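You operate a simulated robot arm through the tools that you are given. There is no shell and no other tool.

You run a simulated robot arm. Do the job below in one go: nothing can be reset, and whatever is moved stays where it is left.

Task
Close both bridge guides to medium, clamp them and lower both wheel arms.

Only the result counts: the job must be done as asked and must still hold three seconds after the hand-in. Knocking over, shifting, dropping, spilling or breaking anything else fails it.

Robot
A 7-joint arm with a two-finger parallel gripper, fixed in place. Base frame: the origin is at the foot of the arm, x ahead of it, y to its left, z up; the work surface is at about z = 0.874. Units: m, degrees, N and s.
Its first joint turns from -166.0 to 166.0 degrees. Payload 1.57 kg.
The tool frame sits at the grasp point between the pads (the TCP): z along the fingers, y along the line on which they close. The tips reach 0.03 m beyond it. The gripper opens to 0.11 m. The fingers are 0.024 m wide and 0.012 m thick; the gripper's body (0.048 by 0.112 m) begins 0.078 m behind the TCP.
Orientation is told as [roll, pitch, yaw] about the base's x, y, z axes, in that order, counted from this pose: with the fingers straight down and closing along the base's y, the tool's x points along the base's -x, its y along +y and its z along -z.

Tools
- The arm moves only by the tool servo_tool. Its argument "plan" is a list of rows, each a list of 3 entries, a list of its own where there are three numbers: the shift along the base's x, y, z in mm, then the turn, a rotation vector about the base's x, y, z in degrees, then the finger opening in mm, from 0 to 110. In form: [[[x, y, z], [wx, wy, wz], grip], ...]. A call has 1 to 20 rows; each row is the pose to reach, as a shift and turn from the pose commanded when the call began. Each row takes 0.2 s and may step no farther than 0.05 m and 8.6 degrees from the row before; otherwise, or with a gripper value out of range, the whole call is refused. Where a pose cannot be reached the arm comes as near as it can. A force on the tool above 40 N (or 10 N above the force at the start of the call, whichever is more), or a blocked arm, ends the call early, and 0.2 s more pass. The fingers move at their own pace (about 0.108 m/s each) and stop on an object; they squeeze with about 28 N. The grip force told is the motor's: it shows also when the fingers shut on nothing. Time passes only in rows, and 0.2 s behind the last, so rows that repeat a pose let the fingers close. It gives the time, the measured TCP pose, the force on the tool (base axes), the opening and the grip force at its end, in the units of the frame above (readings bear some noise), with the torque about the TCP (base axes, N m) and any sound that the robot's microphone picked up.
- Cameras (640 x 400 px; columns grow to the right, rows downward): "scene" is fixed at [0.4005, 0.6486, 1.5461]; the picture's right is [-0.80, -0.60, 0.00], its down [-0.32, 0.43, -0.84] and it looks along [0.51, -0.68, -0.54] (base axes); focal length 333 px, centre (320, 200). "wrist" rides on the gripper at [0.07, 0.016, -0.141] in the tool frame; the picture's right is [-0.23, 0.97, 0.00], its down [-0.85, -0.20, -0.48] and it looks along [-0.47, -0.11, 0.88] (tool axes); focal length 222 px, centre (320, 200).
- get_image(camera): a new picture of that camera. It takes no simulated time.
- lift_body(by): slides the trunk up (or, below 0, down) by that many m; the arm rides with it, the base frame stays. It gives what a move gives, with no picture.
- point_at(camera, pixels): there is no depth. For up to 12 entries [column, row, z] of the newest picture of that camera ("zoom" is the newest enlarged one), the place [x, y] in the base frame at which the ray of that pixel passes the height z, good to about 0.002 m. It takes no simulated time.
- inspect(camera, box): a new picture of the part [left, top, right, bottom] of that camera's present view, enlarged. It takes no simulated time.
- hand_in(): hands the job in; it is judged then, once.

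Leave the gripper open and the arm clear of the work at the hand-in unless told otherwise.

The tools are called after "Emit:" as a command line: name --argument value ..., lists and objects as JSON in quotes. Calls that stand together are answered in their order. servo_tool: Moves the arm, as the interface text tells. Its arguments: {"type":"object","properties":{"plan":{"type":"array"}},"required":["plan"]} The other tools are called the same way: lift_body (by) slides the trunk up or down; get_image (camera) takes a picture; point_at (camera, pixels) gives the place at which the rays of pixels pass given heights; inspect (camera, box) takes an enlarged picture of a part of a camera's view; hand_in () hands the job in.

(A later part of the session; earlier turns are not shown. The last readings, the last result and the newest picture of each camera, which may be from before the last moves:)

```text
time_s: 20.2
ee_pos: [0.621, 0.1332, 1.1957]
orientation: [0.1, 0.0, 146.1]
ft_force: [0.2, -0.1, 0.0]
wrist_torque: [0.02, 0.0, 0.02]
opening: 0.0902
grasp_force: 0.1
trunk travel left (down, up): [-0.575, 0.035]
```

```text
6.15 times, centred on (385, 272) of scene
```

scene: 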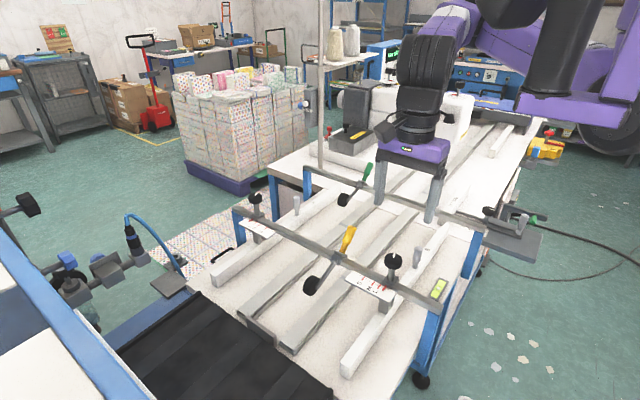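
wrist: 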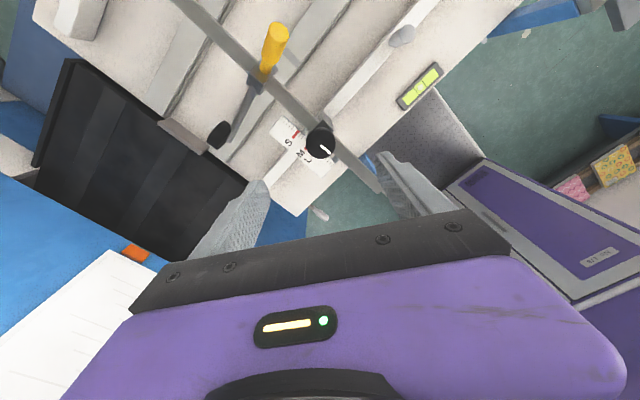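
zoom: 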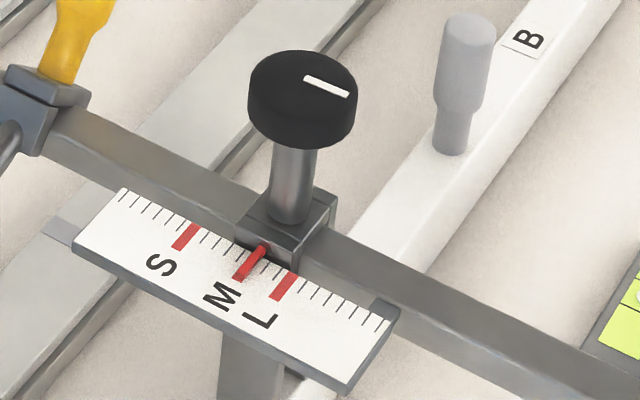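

Guide B sits at M with the mark turned to its stop. Next is guide A: pointer at x of about 1.008, M at about 0.977. I'll turn the tool back to yaw -90° while moving out to x = 0.90 at a safe height, then test how far the arm reaches.

Emit:
servo_tool --plan '[[[18, 0, 4], [0, 0, 8.2], 90], [[36, 0, 4], [0, 0, 16.4], 90], [[54, 0, 4], [0, 0, 24.6], 90], [[72, 0, 4], [0, 0, 32.8], 90], [[90, 0, 4], [0, 0, 41], 90], [[108, 0, 4], [0, 0, 49.2], 90], [[126, 0, 4], [0, 0, 57.4], 90], [[144, 0, 4], [0, 0, 65.6], 90], [[162, 0, 4], [0, 0, 73.8], 90], [[180, 0, 4], [0, 0, 82], 90], [[198, 0, 4], [0, 0, 90.2], 90], [[216, 0, 4], [0, 0, 98.4], 90], [[234, 0, 4], [0, 0, 106.6], 90], [[252, 0, 4], [0, 0, 114.8], 90], [[270, 0, 4], [0, 0, 123], 90], [[280, 0, 4], [0, 0, 123.9], 90], [[280, 0, 4], [0, 0, 123.9], 90]]'

Emit:
get_image --camera "wrist"

Emit:
get_image --camera "scene"

```text
time_s: 23.8
ee_pos: [0.902, 0.1329, 1.1988]
orientation: [0.0, -0.1, -90.0]
ft_force: [0.2, -0.3, 0.9]
wrist_torque: [0.03, -0.01, 0.0]
opening: 0.0898
grasp_force: 0.0
trunk travel left (down, up): [-0.575, 0.035]
```

```text
taken
```

wrist: 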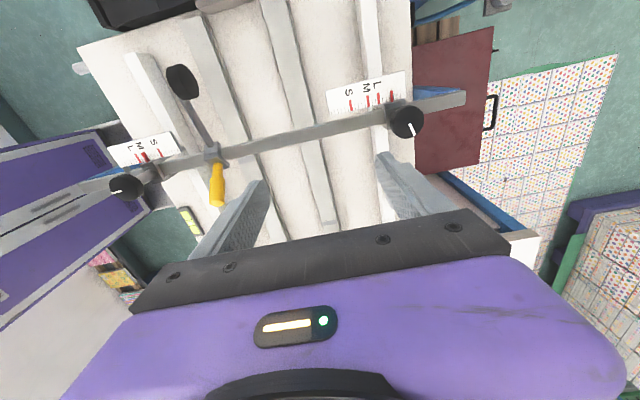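

```text
taken
```

scene: 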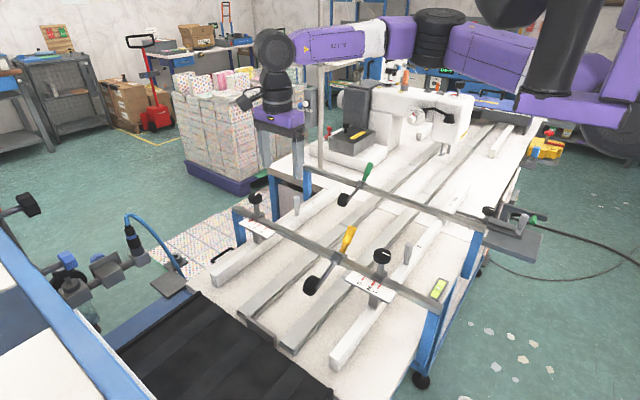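

The arm is at x = 0.902 without strain. Knob A is at wrist (406,122). I'll zoom in to measure knob A and its marks from here.

Emit:
inspect --camera "wrist" --box '[320, 60, 440, 150]'

Emit:
point_at --camera "wrist" --pixels '[[406, 122, 1.055], [406, 122, 1.065]]'

```text
4.44 times, centred on (380, 105) of wrist
```

zoom: 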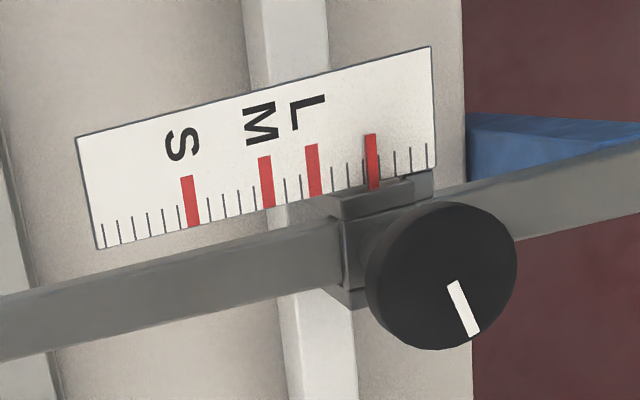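

```text
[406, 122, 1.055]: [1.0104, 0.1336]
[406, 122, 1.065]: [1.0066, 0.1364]
```

Emit:
point_at --camera "zoom" --pixels '[[370, 136, 0.995], [370, 136, 1.0], [313, 146, 0.995], [265, 157, 0.995], [187, 177, 0.995], [374, 188, 0.995], [269, 206, 0.995], [443, 276, 1.065]]'

```text
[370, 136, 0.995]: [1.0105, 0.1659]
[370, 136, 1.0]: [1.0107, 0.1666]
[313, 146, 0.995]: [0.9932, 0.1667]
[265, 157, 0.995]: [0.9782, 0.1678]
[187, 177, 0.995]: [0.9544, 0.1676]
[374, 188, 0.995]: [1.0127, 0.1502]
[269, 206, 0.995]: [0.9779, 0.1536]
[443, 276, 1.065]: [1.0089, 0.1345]
```

Knob A's centre is about (1.0085, 0.133), pointer at about 1.0095, M at 0.978. I'll move out over knob A at the same height and check the arm really gets there upright.

Emit:
servo_tool --plan '[[[25, 0, 0], [0, 0, 0], 90], [[50, 0, 0], [0, 0, 0], 90], [[75, 0, 0], [0, 0, 0], 90], [[95, 0, 0], [0, 0, 0], 90], [[106.5, 0, 0], [0, 0, 0], 90], [[106.5, 0, 0], [0, 0, 0], 90]]'

Emit:
get_image --camera "wrist"

Emit:
get_image --camera "scene"

```text
time_s: 25.2
ee_pos: [1.0074, 0.1329, 1.2006]
orientation: [0.0, 0.0, -90.0]
ft_force: [0.5, 0.6, -0.1]
wrist_torque: [-0.02, -0.02, 0.01]
opening: 0.09
grasp_force: 0.0
trunk travel left (down, up): [-0.575, 0.035]
```

```text
taken
```

wrist: 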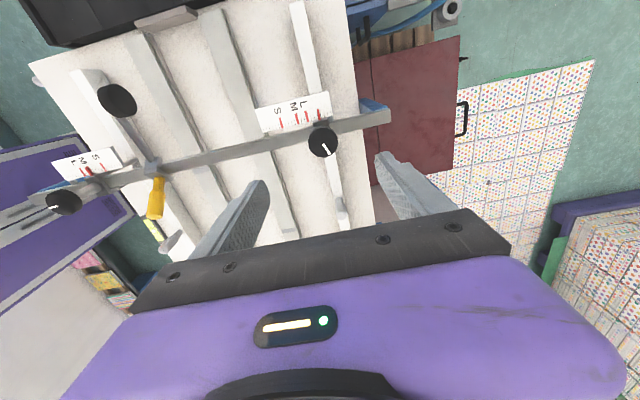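

```text
taken
```

scene: 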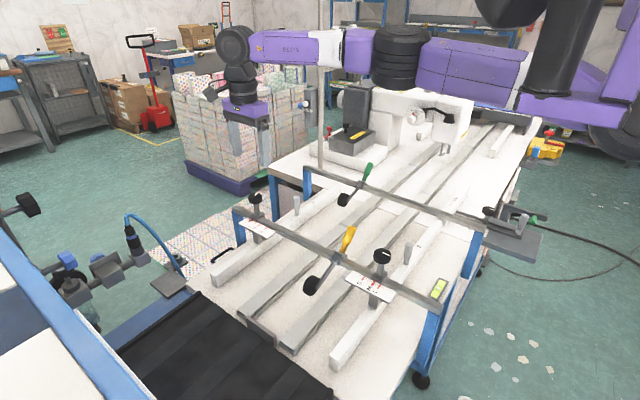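

The arm reaches knob A upright at z = 1.20. I'll refine the knob centre from this picture (knob at about (323,142)), then lower with the trunk so the arm posture stays the same.

Emit:
inspect --camera "wrist" --box '[270, 70, 370, 170]'

Emit:
point_at --camera "wrist" --pixels '[[322.5, 142, 1.055], [322.5, 142, 1.062]]'

```text
4.00 times, centred on (320, 120) of wrist
```

zoom: 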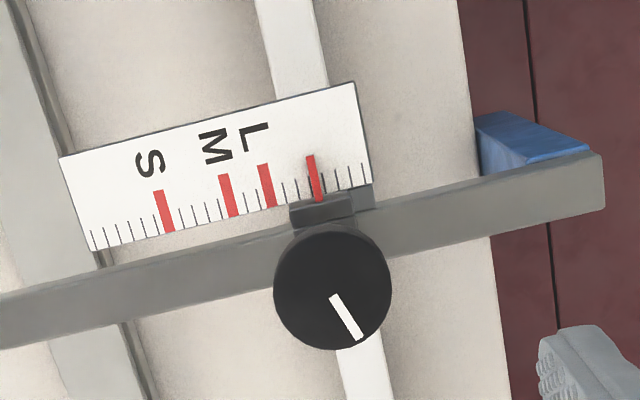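

```text
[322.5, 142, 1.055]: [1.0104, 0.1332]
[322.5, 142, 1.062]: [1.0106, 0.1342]
```

Knob A is centred near (1.0095, 0.132). I'll nudge +2.5 mm x and -1 mm y, then lower the trunk by 0.10 m first and look.

Emit:
servo_tool --plan '[[[2.5, -1, 0], [0, 0, 0], 90], [[2.5, -1, 0], [0, 0, 0], 90]]'

Emit:
lift_body --by -0.09

Emit:
get_image --camera "wrist"

Emit:
get_image --camera "scene"

```text
time_s: 25.8
ee_pos: [1.01, 0.1332, 1.2003]
orientation: [-0.1, -0.1, -90.1]
ft_force: [0.6, -0.9, 0.8]
wrist_torque: [-0.02, 0.01, 0.02]
opening: 0.0899
grasp_force: 0.0
trunk travel left (down, up): [-0.575, 0.035]
```

```text
time_s: 27.1
ee_pos: [1.0106, 0.1322, 1.1104]
orientation: [0.0, 0.0, -90.1]
ft_force: [0.8, 0.7, 0.7]
wrist_torque: [-0.03, -0.02, 0.0]
opening: 0.0904
grasp_force: 0.1
trunk travel left (down, up): [-0.485, 0.125]
```

```text
taken
```

wrist: 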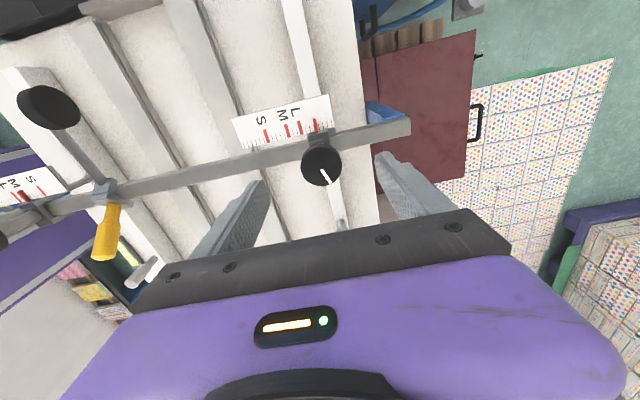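

```text
taken
```

scene: 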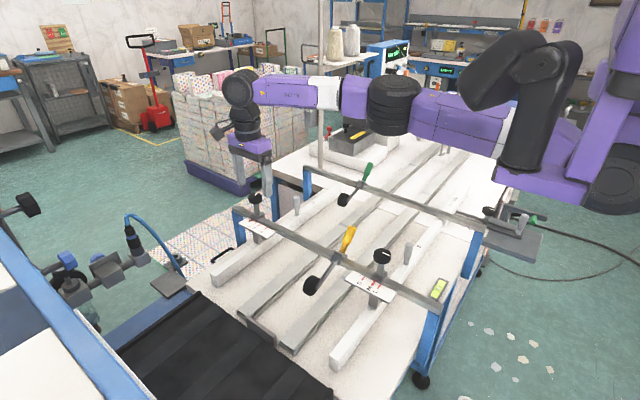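

Knob A stays centred between the fingers as the trunk lowers. Another 0.054 m down brings the TCP to z = 1.056, then I close on the knob.

Emit:
lift_body --by -0.054

Emit:
get_image --camera "wrist"

Emit:
inspect --camera "scene" --box '[220, 160, 310, 240]'

```text
time_s: 28.0
ee_pos: [1.0101, 0.1317, 1.0563]
orientation: [0.0, -0.1, -90.1]
ft_force: [-0.2, -0.4, 0.2]
wrist_torque: [-0.01, 0.04, -0.01]
opening: 0.0901
grasp_force: 0.0
trunk travel left (down, up): [-0.431, 0.179]
```

```text
taken
```

wrist: 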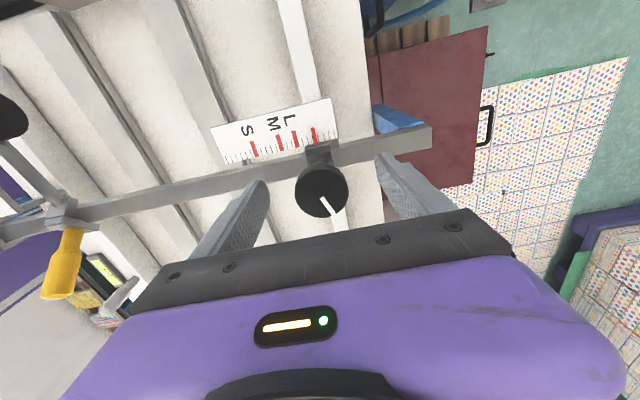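

```text
5.00 times, centred on (265, 200) of scene
```

zoom: 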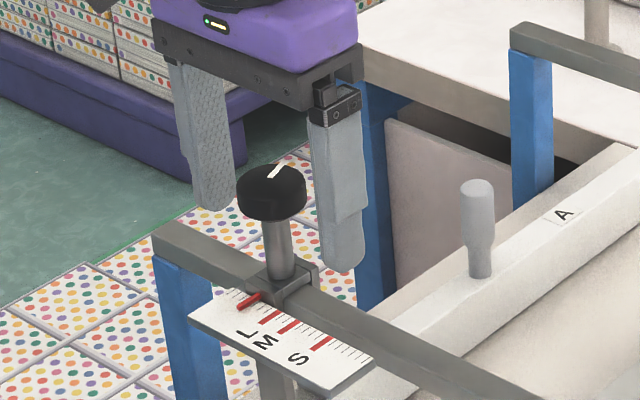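

Centred again (knob at (322,191)). I close on knob A.

Emit:
servo_tool --plan '[[[0, 0, 0], [0, 0, 0], 60], [[0, 0, 0], [0, 0, 0], 30], [[0, 0, 0], [0, 0, 0], 30], [[0, 0, 0], [0, 0, 0], 30]]'

```text
time_s: 29.0
ee_pos: [1.0106, 0.1322, 1.0564]
orientation: [0.0, -0.1, -90.1]
ft_force: [3.2, 0.7, -0.5]
wrist_torque: [0.03, -0.18, -0.04]
opening: 0.0374
grasp_force: 43.5
trunk travel left (down, up): [-0.431, 0.179]
```

Held at 37.4 mm. I'll nudge the guide 5 mm in -x to test whether clamp A is loose.

Emit:
servo_tool --plan '[[[-1, 0, 0], [0, 0, 0], 30], [[-2, 0, 0], [0, 0, 0], 30], [[-3, 0, 0], [0, 0, 0], 30], [[-4, 0, 0], [0, 0, 0], 30], [[-5, 0, 0], [0, 0, 0], 30]]'

Emit:
inspect --camera "scene" --box '[220, 160, 310, 240]'

```text
time_s: 30.2
ee_pos: [1.0054, 0.1318, 1.0557]
orientation: [0.0, -0.1, -90.0]
ft_force: [3.5, 1.1, -1.1]
wrist_torque: [-0.2, -0.04, 0.03]
opening: 0.0372
grasp_force: 43.1
trunk travel left (down, up): [-0.431, 0.179]
```

```text
5.00 times, centred on (265, 200) of scene
```

zoom: 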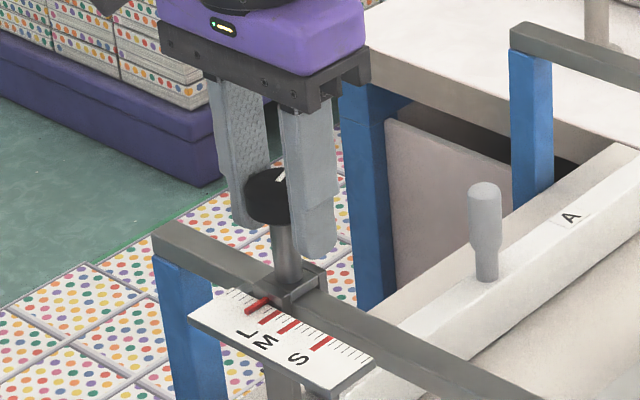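

Guide A slides freely too (about 3.5 N, pointer moved towards L). I'll continue another 23 mm and then measure.

Emit:
servo_tool --plan '[[[-2, 0, 0], [0, 0, 0], 30], [[-4, 0, 0], [0, 0, 0], 30], [[-6, 0, 0], [0, 0, 0], 30], [[-8, 0, 0], [0, 0, 0], 30], [[-10, 0, 0], [0, 0, 0], 30], [[-12, 0, 0], [0, 0, 0], 30], [[-14, 0, 0], [0, 0, 0], 30], [[-16, 0, 0], [0, 0, 0], 30], [[-18, 0, 0], [0, 0, 0], 30], [[-20, 0, 0], [0, 0, 0], 30], [[-22, 0, 0], [0, 0, 0], 30], [[-23, 0, 0], [0, 0, 0], 30], [[-23, 0, 0], [0, 0, 0], 30]]'

Emit:
inspect --camera "wrist" --box '[290, 105, 350, 160]'

Emit:
inspect --camera "scene" --box '[250, 195, 310, 245]'

```text
time_s: 33.0
ee_pos: [0.9828, 0.1321, 1.0561]
orientation: [0.0, 0.0, -89.9]
ft_force: [3.6, 1.7, 3.8]
wrist_torque: [-0.07, -0.05, 0.02]
opening: 0.0374
grasp_force: 43.6
trunk travel left (down, up): [-0.431, 0.179]
```

```text
7.27 times, centred on (320, 132) of wrist
```

zoom: 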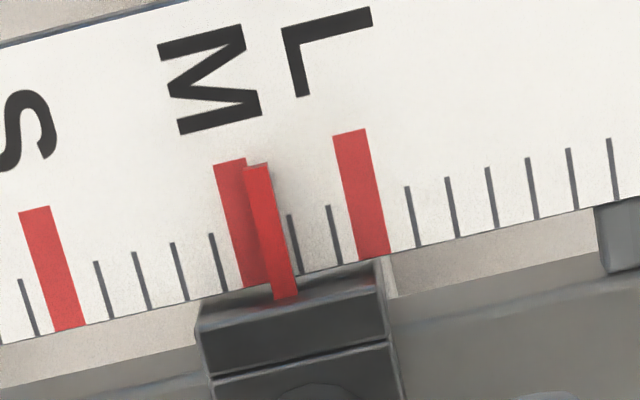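

```text
8.00 times, centred on (280, 220) of scene
```

zoom: 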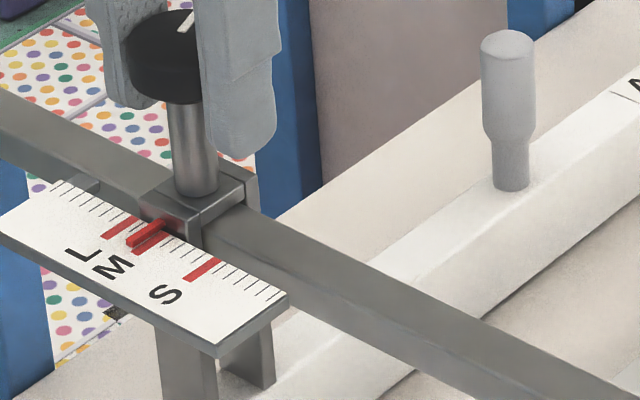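

Pointer A is about 25 px (3.1 mm, 3.4 with parallax) short of M's centre. I'll move a further -3.3 mm.

Emit:
servo_tool --plan '[[[-1.2, 0, 0], [0, 0, 0], 30], [[-2.4, 0, 0], [0, 0, 0], 30], [[-3.3, 0, 0], [0, 0, 0], 30], [[-3.3, 0, 0], [0, 0, 0], 30]]'

Emit:
inspect --camera "wrist" --box '[290, 105, 350, 160]'

Emit:
inspect --camera "scene" --box '[250, 195, 310, 245]'

```text
time_s: 34.0
ee_pos: [0.9794, 0.1317, 1.0569]
orientation: [0.0, -0.1, -90.0]
ft_force: [3.9, 0.2, 3.8]
wrist_torque: [0.27, -0.03, -0.01]
opening: 0.0374
grasp_force: 43.4
trunk travel left (down, up): [-0.431, 0.179]
```

```text
7.27 times, centred on (320, 132) of wrist
```

zoom: 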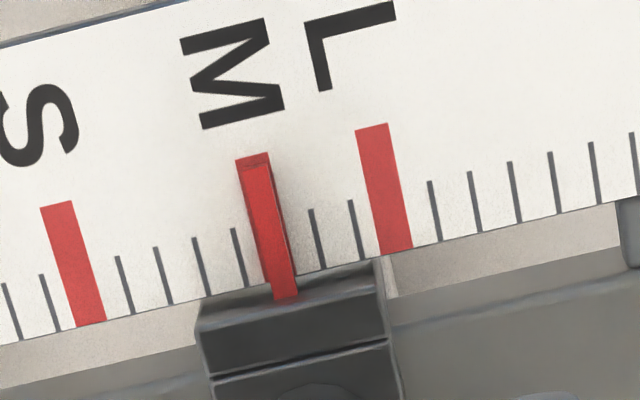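

```text
8.00 times, centred on (280, 220) of scene
```

zoom: 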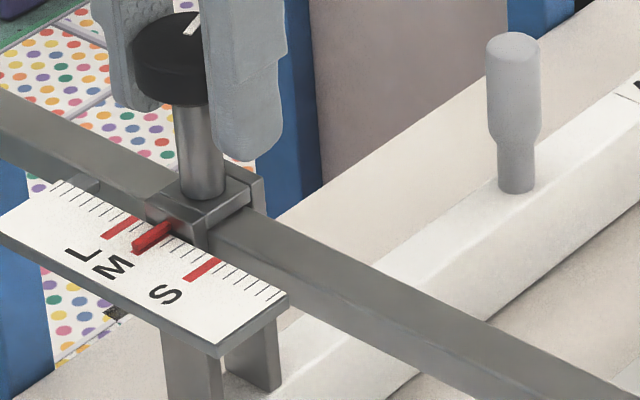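

Pointer A lies on M. Now I turn knob A clockwise, in steps, watching torque and the pointer.

Emit:
servo_tool --plan '[[[0, 0, 0], [0, 0, -6], 30], [[0, 0, 0], [0, 0, -12], 30], [[0, 0, 0], [0, 0, -18], 30], [[0, 0, 0], [0, 0, -24], 30], [[0, 0, 0], [0, 0, -30], 30]]'

Emit:
get_image --camera "wrist"

Emit:
inspect --camera "scene" --box '[240, 185, 310, 245]'

```text
time_s: 35.2
ee_pos: [0.9783, 0.1313, 1.0564]
orientation: [-0.1, 0.0, -120.0]
ft_force: [0.9, 1.0, 3.8]
wrist_torque: [0.06, -0.1, 0.0]
opening: 0.0374
grasp_force: 43.6
trunk travel left (down, up): [-0.431, 0.179]
```

```text
taken
```

wrist: 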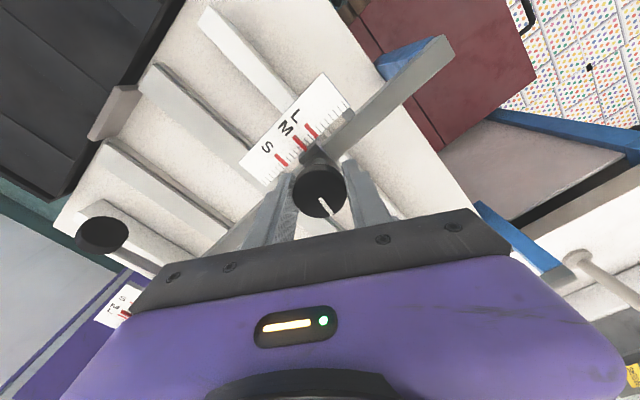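

```text
6.67 times, centred on (275, 215) of scene
```

zoom: 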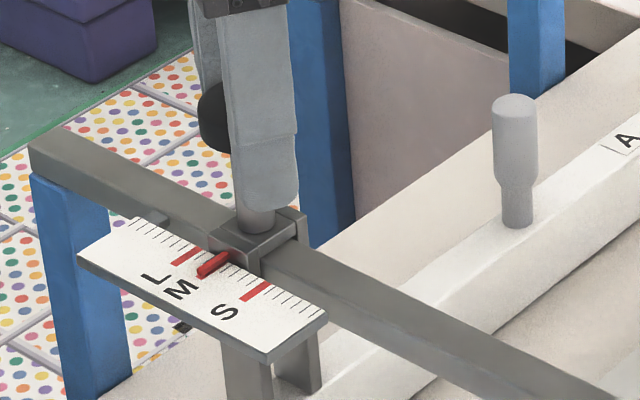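

Turning freely, pointer still on M. I'll continue another 40°.

Emit:
servo_tool --plan '[[[0, 0, 0], [0, 0, -7], 30], [[0, 0, 0], [0, 0, -14], 30], [[0, 0, 0], [0, 0, -21], 30], [[0, 0, 0], [0, 0, -28], 30], [[0, 0, 0], [0, 0, -35], 30], [[0, 0, 0], [0, 0, -42], 30]]'

Emit:
get_image --camera "wrist"

Emit:
inspect --camera "scene" --box '[240, 185, 310, 245]'

```text
time_s: 36.6
ee_pos: [0.9784, 0.1325, 1.0558]
orientation: [0.0, 0.0, -162.0]
ft_force: [-4.9, 5.5, 3.5]
wrist_torque: [-0.21, 0.39, 0.08]
opening: 0.0375
grasp_force: 43.7
trunk travel left (down, up): [-0.431, 0.179]
```

```text
taken
```

wrist: 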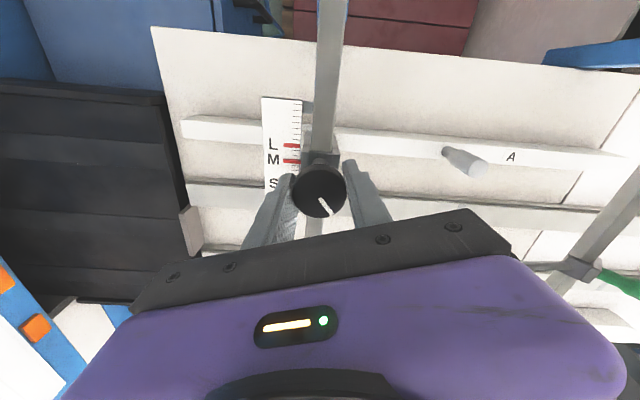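

```text
6.67 times, centred on (275, 215) of scene
```

zoom: 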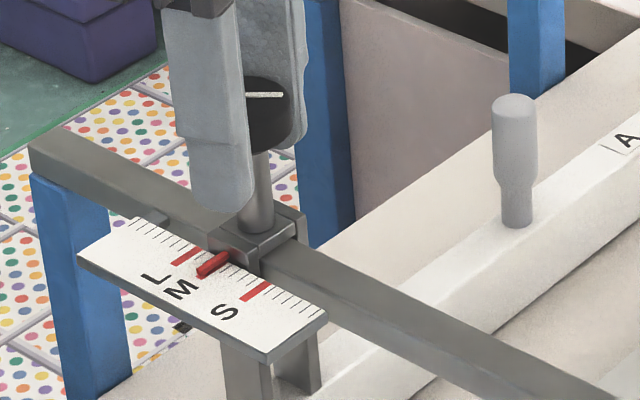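

Torque is 0.08 and rising slowly, pointer A unchanged. I'll go another 28° clockwise.

Emit:
servo_tool --plan '[[[0, 0, 0], [0, 0, -7], 30], [[0, 0, 0], [0, 0, -14], 30], [[0, 0, 0], [0, 0, -21], 30], [[0, 0, 0], [0, 0, -28], 30]]'

Emit:
get_image --camera "wrist"

Emit:
inspect --camera "scene" --box '[240, 185, 310, 245]'

```text
time_s: 37.6
ee_pos: [0.9786, 0.1318, 1.0565]
orientation: [0.0, 0.1, 169.9]
ft_force: [-6.8, 7.5, -0.6]
wrist_torque: [0.14, -0.09, 0.15]
opening: 0.0373
grasp_force: 43.4
trunk travel left (down, up): [-0.431, 0.179]
```

```text
taken
```

wrist: 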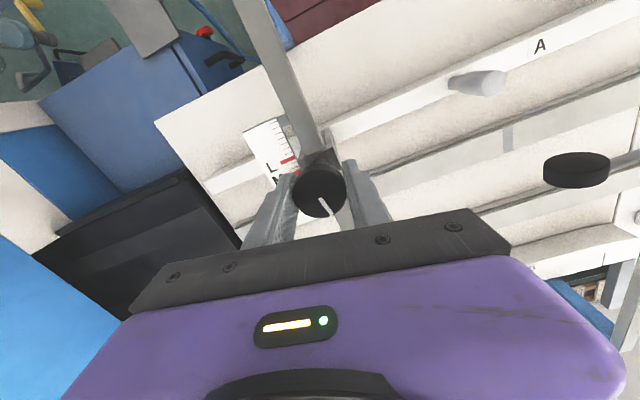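

```text
6.67 times, centred on (275, 215) of scene
```

zoom: 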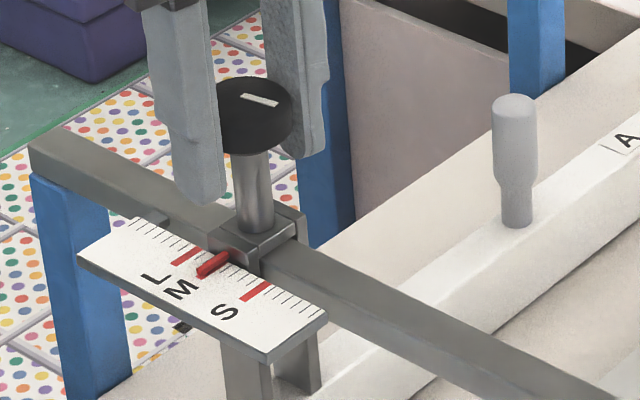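

Torque 0.15 at 100° of turn, still turning. I'll keep on in small steps until the pads slip at the stop.

Emit:
servo_tool --plan '[[[0, 0, 0], [0, 0, -5], 30], [[0, 0, 0], [0, 0, -10], 30], [[0, 0, 0], [0, 0, -15], 30]]'

Emit:
get_image --camera "wrist"

Emit:
inspect --camera "scene" --box '[240, 185, 310, 245]'

```text
time_s: 38.4
ee_pos: [0.9793, 0.1316, 1.0561]
orientation: [0.0, -0.1, 155.0]
ft_force: [-0.5, 8.9, -3.8]
wrist_torque: [0.15, -0.19, 0.48]
opening: 0.037
grasp_force: 43.5
trunk travel left (down, up): [-0.431, 0.179]
```

```text
taken
```

wrist: 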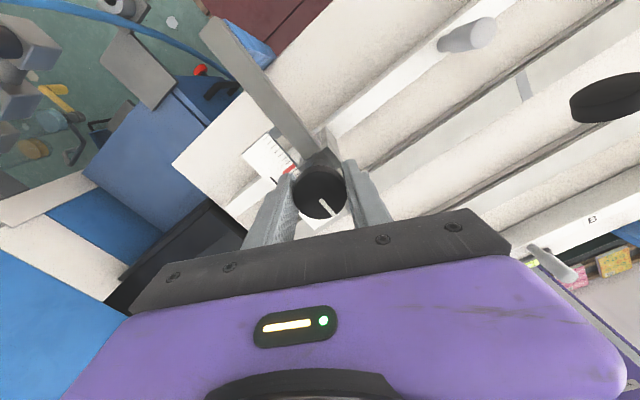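

```text
6.67 times, centred on (275, 215) of scene
```

zoom: 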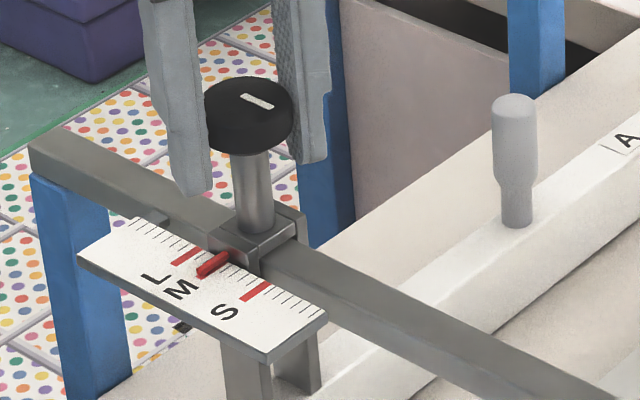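

Torque 0.48 after 115°, as with B near its stop. A little more, until it slips.

Emit:
servo_tool --plan '[[[0, 0, 0], [0, 0, -4], 30], [[0, 0, 0], [0, 0, -8], 30], [[0, 0, 0], [0, 0, -12], 30]]'

Emit:
get_image --camera "wrist"

Emit:
inspect --camera "scene" --box '[240, 185, 310, 245]'

```text
time_s: 39.2
ee_pos: [0.979, 0.1319, 1.0567]
orientation: [-0.1, 0.0, 142.9]
ft_force: [3.5, 9.6, 1.4]
wrist_torque: [0.06, -0.03, 0.6]
opening: 0.0376
grasp_force: 43.2
trunk travel left (down, up): [-0.431, 0.179]
```

```text
taken
```

wrist: 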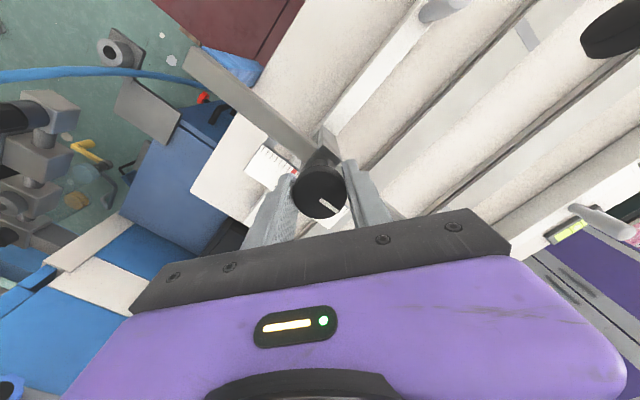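

```text
6.67 times, centred on (275, 215) of scene
```

zoom: 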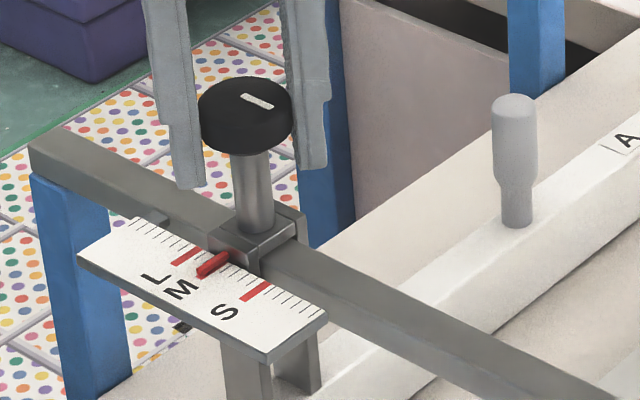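

Mark A in the scene did not turn any more while the gripper did (torque 0.60, pads slipped), so clamp A is at its stop. I'll test with a small -x push.

Emit:
servo_tool --plan '[[[0, 0, 0], [0, 0, 2], 30], [[-0.8, 0, 0], [0, 0, 2], 30], [[-1.5, 0, 0], [0, 0, 2], 30]]'

Emit:
inspect --camera "scene" --box '[240, 185, 310, 245]'

```text
time_s: 40.0
ee_pos: [0.9799, 0.1328, 1.0577]
orientation: [-0.3, 0.0, 144.9]
ft_force: [22.8, 13.2, 1.9]
wrist_torque: [0.71, 0.29, -0.1]
opening: 0.0374
grasp_force: 43.6
trunk travel left (down, up): [-0.431, 0.179]
```

```text
6.67 times, centred on (275, 215) of scene
```

zoom: 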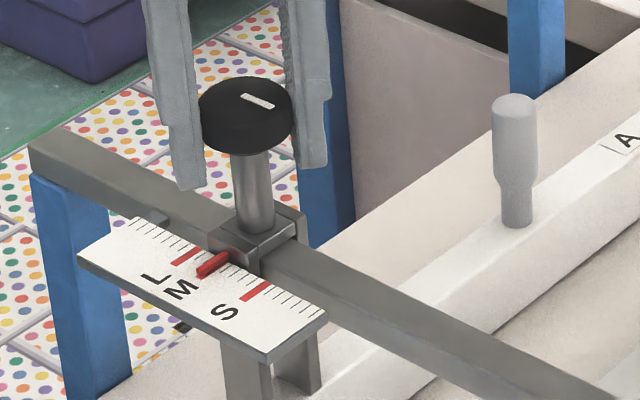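

A held 23 N without moving, so it is clamped. I'll undo the push, open, and rise.

Emit:
servo_tool --plan '[[[1.2, 0, 0], [0, 0, 0], 37], [[1.2, 0, 0], [0, 0, 0], 60], [[1.2, 0, 0], [0, 0, 0], 90], [[1.2, 0, 0], [0, 0, 0], 90], [[1.2, 0, 20], [0, 0, 0], 90], [[1.2, 0, 60], [0, 0, 0], 90], [[1.2, 0, 100], [0, 0, 0], 90], [[1.2, 0, 140], [0, 0, 0], 90], [[1.2, 0, 140], [0, 0, 0], 90]]'

Emit:
inspect --camera "scene" --box '[240, 185, 310, 245]'

Emit:
get_image --camera "wrist"

Emit:
get_image --camera "scene"

```text
time_s: 42.0
ee_pos: [0.9781, 0.1313, 1.1976]
orientation: [0.0, -0.1, 145.0]
ft_force: [0.2, -0.3, 0.3]
wrist_torque: [-0.04, -0.01, 0.04]
opening: 0.0901
grasp_force: 0.0
trunk travel left (down, up): [-0.431, 0.179]
```

```text
6.67 times, centred on (275, 215) of scene
```

zoom: 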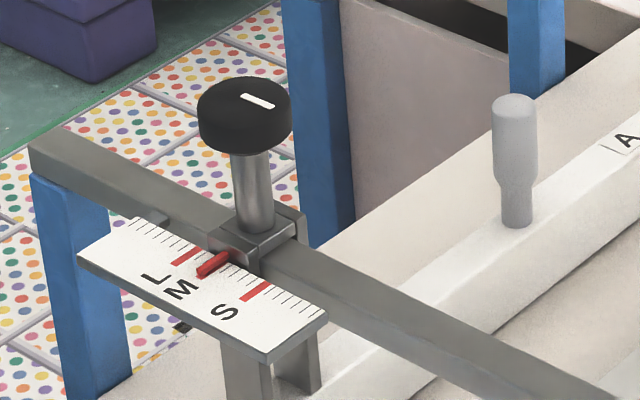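

```text
taken
```

wrist: 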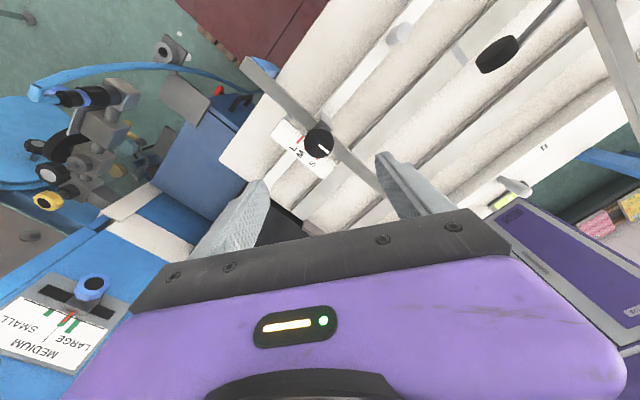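

```text
taken
```

scene: 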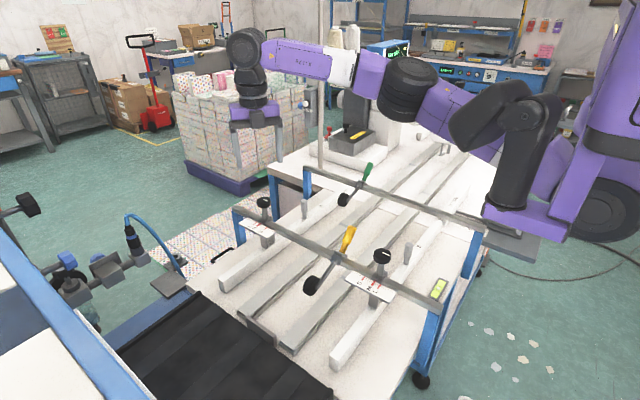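

Both guides sit at M and are clamped. Now the wheel arms. I'll raise the trunk back by 0.144 m, then turn the tool back to yaw -90° while going above the front wheel arm near (0.728, 0.21).

Emit:
lift_body --by 0.144

Emit:
servo_tool --plan '[[[-16, 5, -6], [0, 0, 8], 90], [[-32, 10, -12], [0, 0, 16], 90], [[-48, 15, -18], [0, 0, 24], 90], [[-64, 20, -24], [0, 0, 32], 90], [[-80, 25, -30], [0, 0, 40], 90], [[-96, 30, -36], [0, 0, 48], 70], [[-112, 35, -42], [0, 0, 56], 60], [[-128, 40, -48], [0, 0, 64], 50], [[-144, 45, -54], [0, 0, 72], 40], [[-160, 50, -60], [0, 0, 80], 30], [[-176, 55, -66], [0, 0, 88], 20], [[-192, 60, -72], [0, 0, 96], 10], [[-208, 65, -78], [0, 0, 104], 0], [[-224, 70, -84], [0, 0, 112], 0], [[-240, 75, -90], [0, 0, 120], 0], [[-250, 79, -94], [0, 0, 125], 0], [[-250, 79, -94], [0, 0, 125], 0]]'

Emit:
get_image --camera "wrist"

Emit:
get_image --camera "scene"

```text
time_s: 43.7
ee_pos: [0.978, 0.1318, 1.3409]
orientation: [0.0, 0.0, 145.0]
ft_force: [1.0, -0.1, 0.0]
wrist_torque: [-0.04, 0.0, 0.01]
opening: 0.0899
grasp_force: 0.0
trunk travel left (down, up): [-0.575, 0.035]
```

```text
time_s: 47.3
ee_pos: [0.7283, 0.21, 1.2467]
orientation: [0.0, 0.0, -90.0]
ft_force: [-0.2, -1.1, 0.5]
wrist_torque: [0.01, -0.04, -0.03]
opening: 0.0001
grasp_force: 21.7
trunk travel left (down, up): [-0.575, 0.035]
```

```text
taken
```

wrist: 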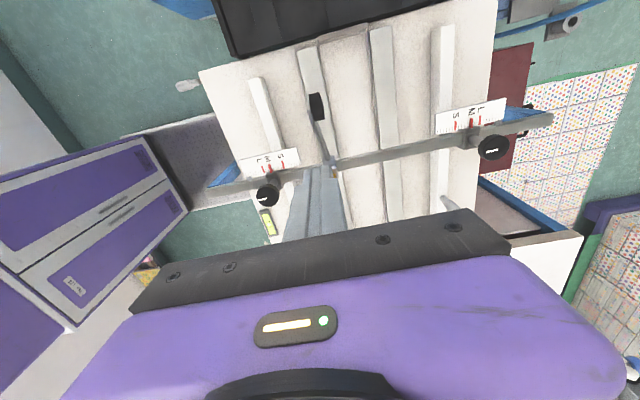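

```text
taken
```

scene: 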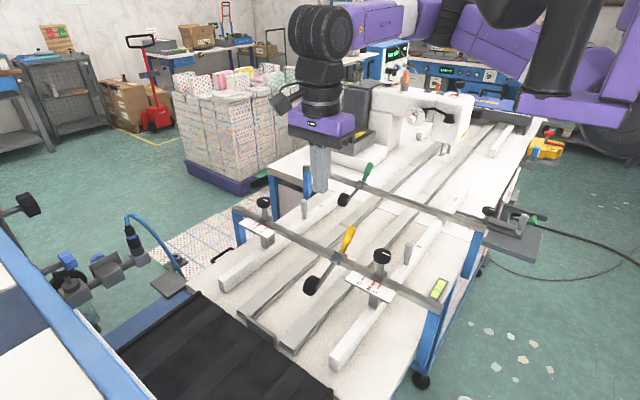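

The front wheel is at wrist (317,105), its arm running to the block at (330,165). I'll zoom there and read positions, and zoom on both scales for a check.

Emit:
inspect --camera "wrist" --box '[280, 80, 370, 180]'

Emit:
point_at --camera "wrist" --pixels '[[317, 106, 0.98], [317, 106, 1.0], [321, 137, 0.99], [321, 137, 1.0], [330, 163, 1.0], [330, 163, 1.02]]'

Emit:
inspect --camera "wrist" --box '[225, 135, 315, 215]'

Emit:
inspect --camera "wrist" --box '[425, 85, 525, 175]'

Emit:
inspect --camera "scene" --box '[290, 215, 380, 305]'

```text
4.00 times, centred on (325, 130) of wrist
```

zoom: 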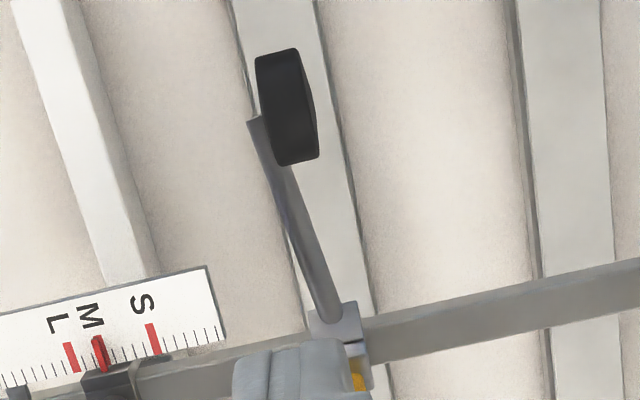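

```text
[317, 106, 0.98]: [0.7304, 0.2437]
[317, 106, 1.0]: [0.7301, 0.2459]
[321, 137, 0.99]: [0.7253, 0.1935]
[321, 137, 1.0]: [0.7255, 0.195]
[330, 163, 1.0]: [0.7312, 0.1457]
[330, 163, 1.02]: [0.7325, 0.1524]
```

```text
5.00 times, centred on (270, 175) of wrist
```

zoom: 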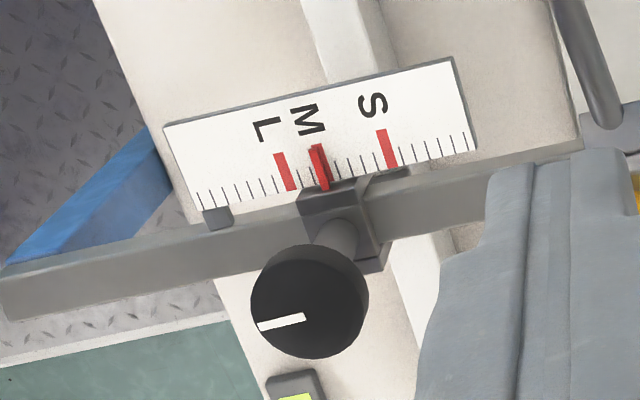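

```text
4.44 times, centred on (475, 130) of wrist
```

zoom: 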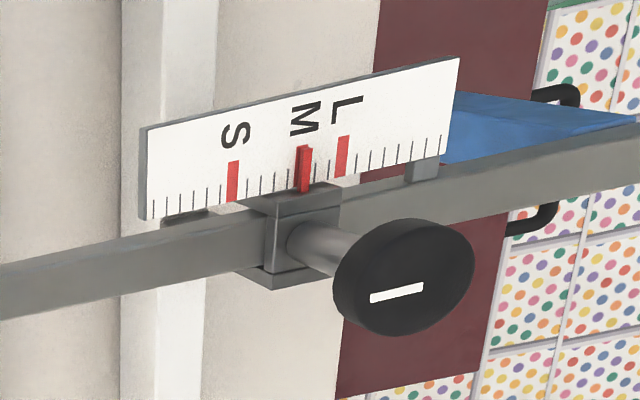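

```text
4.44 times, centred on (335, 260) of scene
```

zoom: 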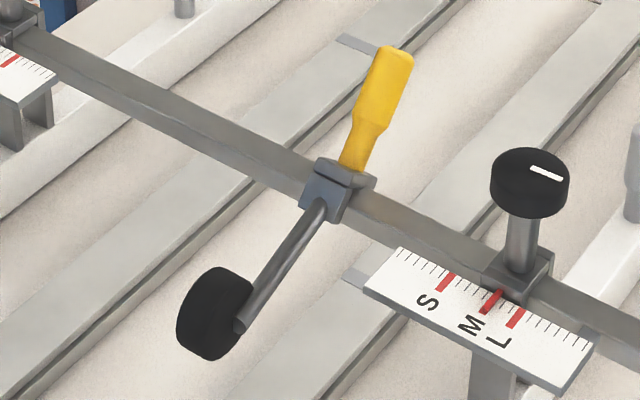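

The wheel sits on the +x side of its tube, centred near (0.731, 0.243), top near z = 1.01, over a grey rail. I'll bring the closed fingertips above the wheel top (tips at 1.025) and look before pressing.

Emit:
servo_tool --plan '[[[2, 10, -35], [0, 0, 0], 0], [[3, 20, -70], [0, 0, 0], 0], [[3, 30, -105], [0, 0, 0], 0], [[3, 30, -140], [0, 0, 0], 0], [[3, 30, -170], [0, 0, 0], 0], [[3, 30, -185], [0, 0, 0], 0], [[3, 30, -192], [0, 0, 0], 0], [[3, 30, -192], [0, 0, 0], 0]]'

Emit:
get_image --camera "wrist"

Emit:
inspect --camera "scene" --box '[280, 205, 380, 305]'

```text
time_s: 49.1
ee_pos: [0.7313, 0.2415, 1.0542]
orientation: [0.0, 0.0, -90.0]
ft_force: [-0.1, -0.9, 0.2]
wrist_torque: [0.0, 0.01, 0.02]
opening: 0.0
grasp_force: 21.3
trunk travel left (down, up): [-0.575, 0.035]
```

```text
taken
```

wrist: 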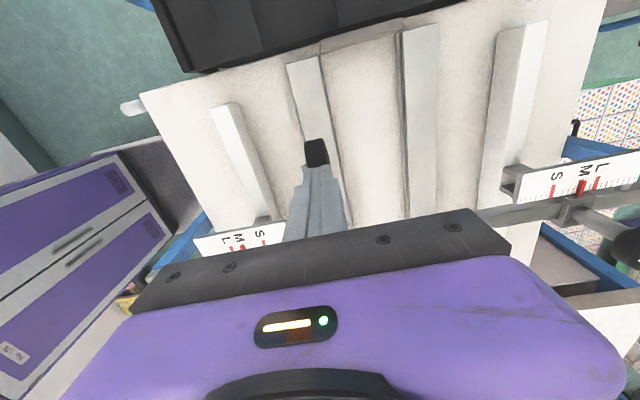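

```text
4.00 times, centred on (330, 255) of scene
```

zoom: 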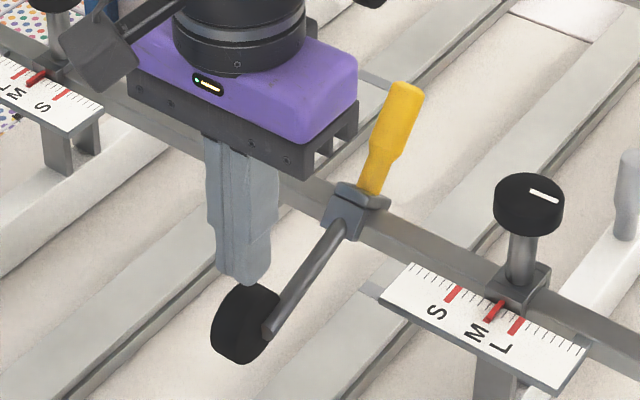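

The fingertips are right above the wheel. I'll press down slowly, 2.5 mm per step, 25 mm in all, watching force and sound.

Emit:
servo_tool --plan '[[[0, 0, -2.5], [0, 0, 0], 0], [[0, 0, -5], [0, 0, 0], 0], [[0, 0, -7.5], [0, 0, 0], 0], [[0, 0, -10], [0, 0, 0], 0], [[0, 0, -12.5], [0, 0, 0], 0], [[0, 0, -15], [0, 0, 0], 0], [[0, 0, -17.5], [0, 0, 0], 0], [[0, 0, -20], [0, 0, 0], 0], [[0, 0, -22.5], [0, 0, 0], 0], [[0, 0, -25], [0, 0, 0], 0]]'

Emit:
inspect --camera "scene" --box '[280, 205, 380, 305]'

```text
time_s: 51.3
ee_pos: [0.7312, 0.2408, 1.0307]
orientation: [0.0, 0.0, -89.9]
ft_force: [-0.4, 1.7, 2.3]
wrist_torque: [0.06, 0.04, -0.01]
opening: 0.0
grasp_force: 21.9
trunk travel left (down, up): [-0.575, 0.035]
```

```text
4.00 times, centred on (330, 255) of scene
```

zoom: 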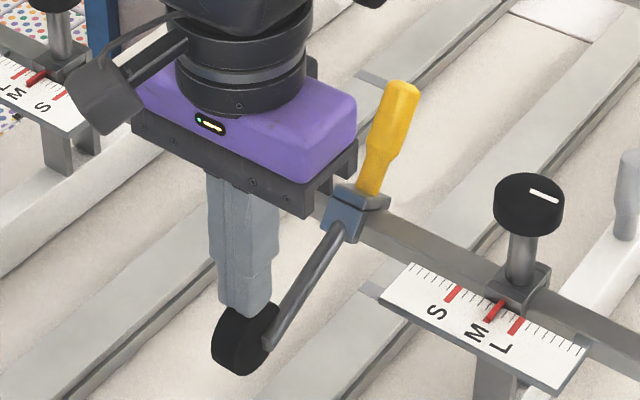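

The wheel has begun to go down with only about 2 N. I'll continue another 25 mm.

Emit:
servo_tool --plan '[[[0, 0, -2.5], [0, 0, 0], 0], [[0, 0, -5], [0, 0, 0], 0], [[0, 0, -7.5], [0, 0, 0], 0], [[0, 0, -10], [0, 0, 0], 0], [[0, 0, -12.5], [0, 0, 0], 0], [[0, 0, -15], [0, 0, 0], 0], [[0, 0, -17.5], [0, 0, 0], 0], [[0, 0, -20], [0, 0, 0], 0], [[0, 0, -22.5], [0, 0, 0], 0], [[0, 0, -25], [0, 0, 0], 0]]'

Emit:
inspect --camera "scene" --box '[280, 205, 380, 305]'

Emit:
get_image --camera "wrist"

```text
time_s: 53.5
ee_pos: [0.7305, 0.24, 1.0052]
orientation: [0.0, 0.1, -90.1]
ft_force: [-1.1, -1.4, 2.8]
wrist_torque: [-0.08, 0.04, 0.01]
opening: 0.0
grasp_force: 21.3
trunk travel left (down, up): [-0.575, 0.035]
```

```text
4.00 times, centred on (330, 255) of scene
```

zoom: 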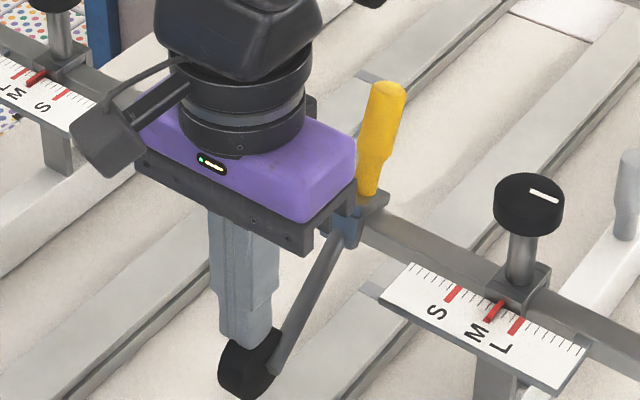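

```text
taken
```

wrist: 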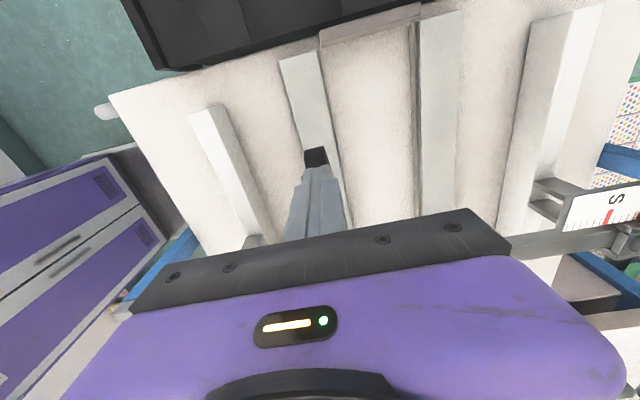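

Smooth so far (under 3 N); the wheel is clearly lower and the handle is swinging upright. I'll continue downward, same step size.

Emit:
servo_tool --plan '[[[0, 0, -2.5], [0, 0, 0], 0], [[0, 0, -5], [0, 0, 0], 0], [[0, 0, -7.5], [0, 0, 0], 0], [[0, 0, -10], [0, 0, 0], 0], [[0, 0, -12.5], [0, 0, 0], 0], [[0, 0, -15], [0, 0, 0], 0], [[0, 0, -17.5], [0, 0, 0], 0], [[0, 0, -20], [0, 0, 0], 0]]'

Emit:
inspect --camera "scene" --box '[280, 205, 380, 305]'

```text
time_s: 55.3
ee_pos: [0.7311, 0.2404, 0.9849]
orientation: [0.0, 0.0, -90.1]
ft_force: [-1.2, -3.1, 3.3]
wrist_torque: [-0.12, 0.08, 0.04]
opening: 0.0
grasp_force: 21.2
trunk travel left (down, up): [-0.575, 0.035]
```

```text
4.00 times, centred on (330, 255) of scene
```

zoom: 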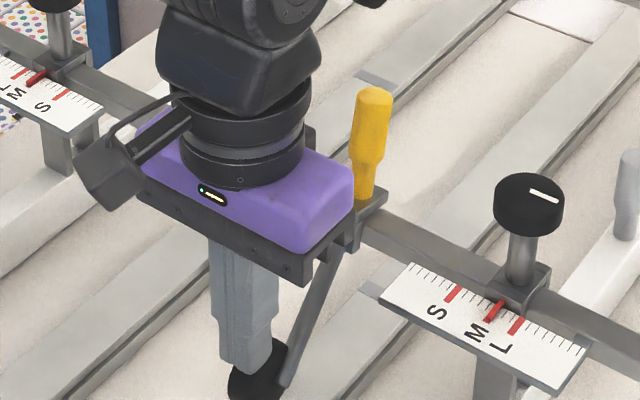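

The wheel swings inwards (-y) as it drops, so my fingertips are near its outer edge (side force -3 N). I'll lift 6 mm, shift 24 mm in -y to sit over the wheel again, and check that it stays put.

Emit:
servo_tool --plan '[[[0, 0, 6], [0, 0, 0], 0], [[0, -8, 8], [0, 0, 0], 0], [[0, -16, 8], [0, 0, 0], 0], [[0, -24, 8], [0, 0, 0], 0], [[0, -24, 8], [0, 0, 0], 0]]'

Emit:
inspect --camera "scene" --box '[280, 205, 380, 305]'

Emit:
get_image --camera "wrist"

```text
time_s: 56.5
ee_pos: [0.7311, 0.2169, 0.9916]
orientation: [0.0, 0.0, -90.1]
ft_force: [-1.2, 0.1, -0.5]
wrist_torque: [0.0, -0.01, -0.02]
opening: 0.0001
grasp_force: 21.8
trunk travel left (down, up): [-0.575, 0.035]
```

```text
4.00 times, centred on (330, 255) of scene
```

zoom: 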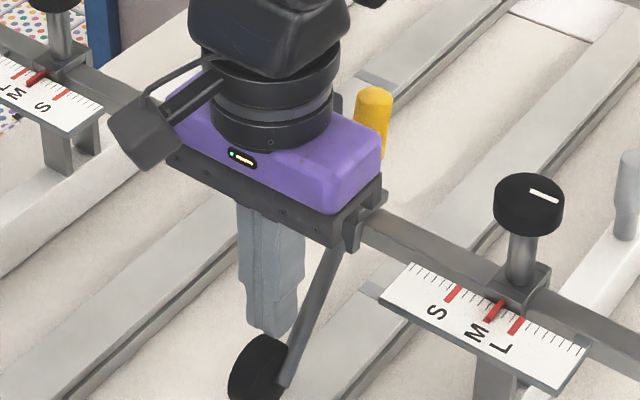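

```text
taken
```

wrist: 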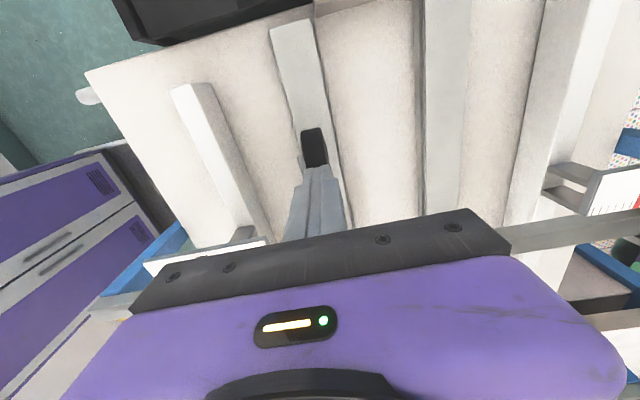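

The wheel stays where I left it (held by friction). I'll triangulate its present position from wrist (314,147) and scene (315,298).

Emit:
point_at --camera "wrist" --pixels '[[314, 147, 0.9], [314, 147, 0.93], [314, 147, 0.96], [314, 131, 0.93], [314, 165, 0.95]]'

Emit:
point_at --camera "scene" --pixels '[[314, 298, 0.9], [314, 298, 0.93], [314, 298, 0.96]]'

Emit:
inspect --camera "scene" --box '[295, 255, 365, 315]'

```text
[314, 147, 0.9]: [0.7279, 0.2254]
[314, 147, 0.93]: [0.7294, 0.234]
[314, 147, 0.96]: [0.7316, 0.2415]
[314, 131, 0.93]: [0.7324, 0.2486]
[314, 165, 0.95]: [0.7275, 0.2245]
```

```text
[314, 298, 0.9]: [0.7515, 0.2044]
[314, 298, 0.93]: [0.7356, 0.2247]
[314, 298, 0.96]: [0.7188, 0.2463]
```

```text
6.67 times, centred on (330, 285) of scene
```

zoom: 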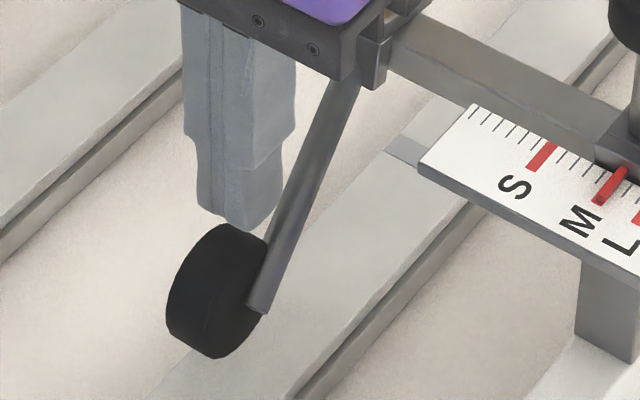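

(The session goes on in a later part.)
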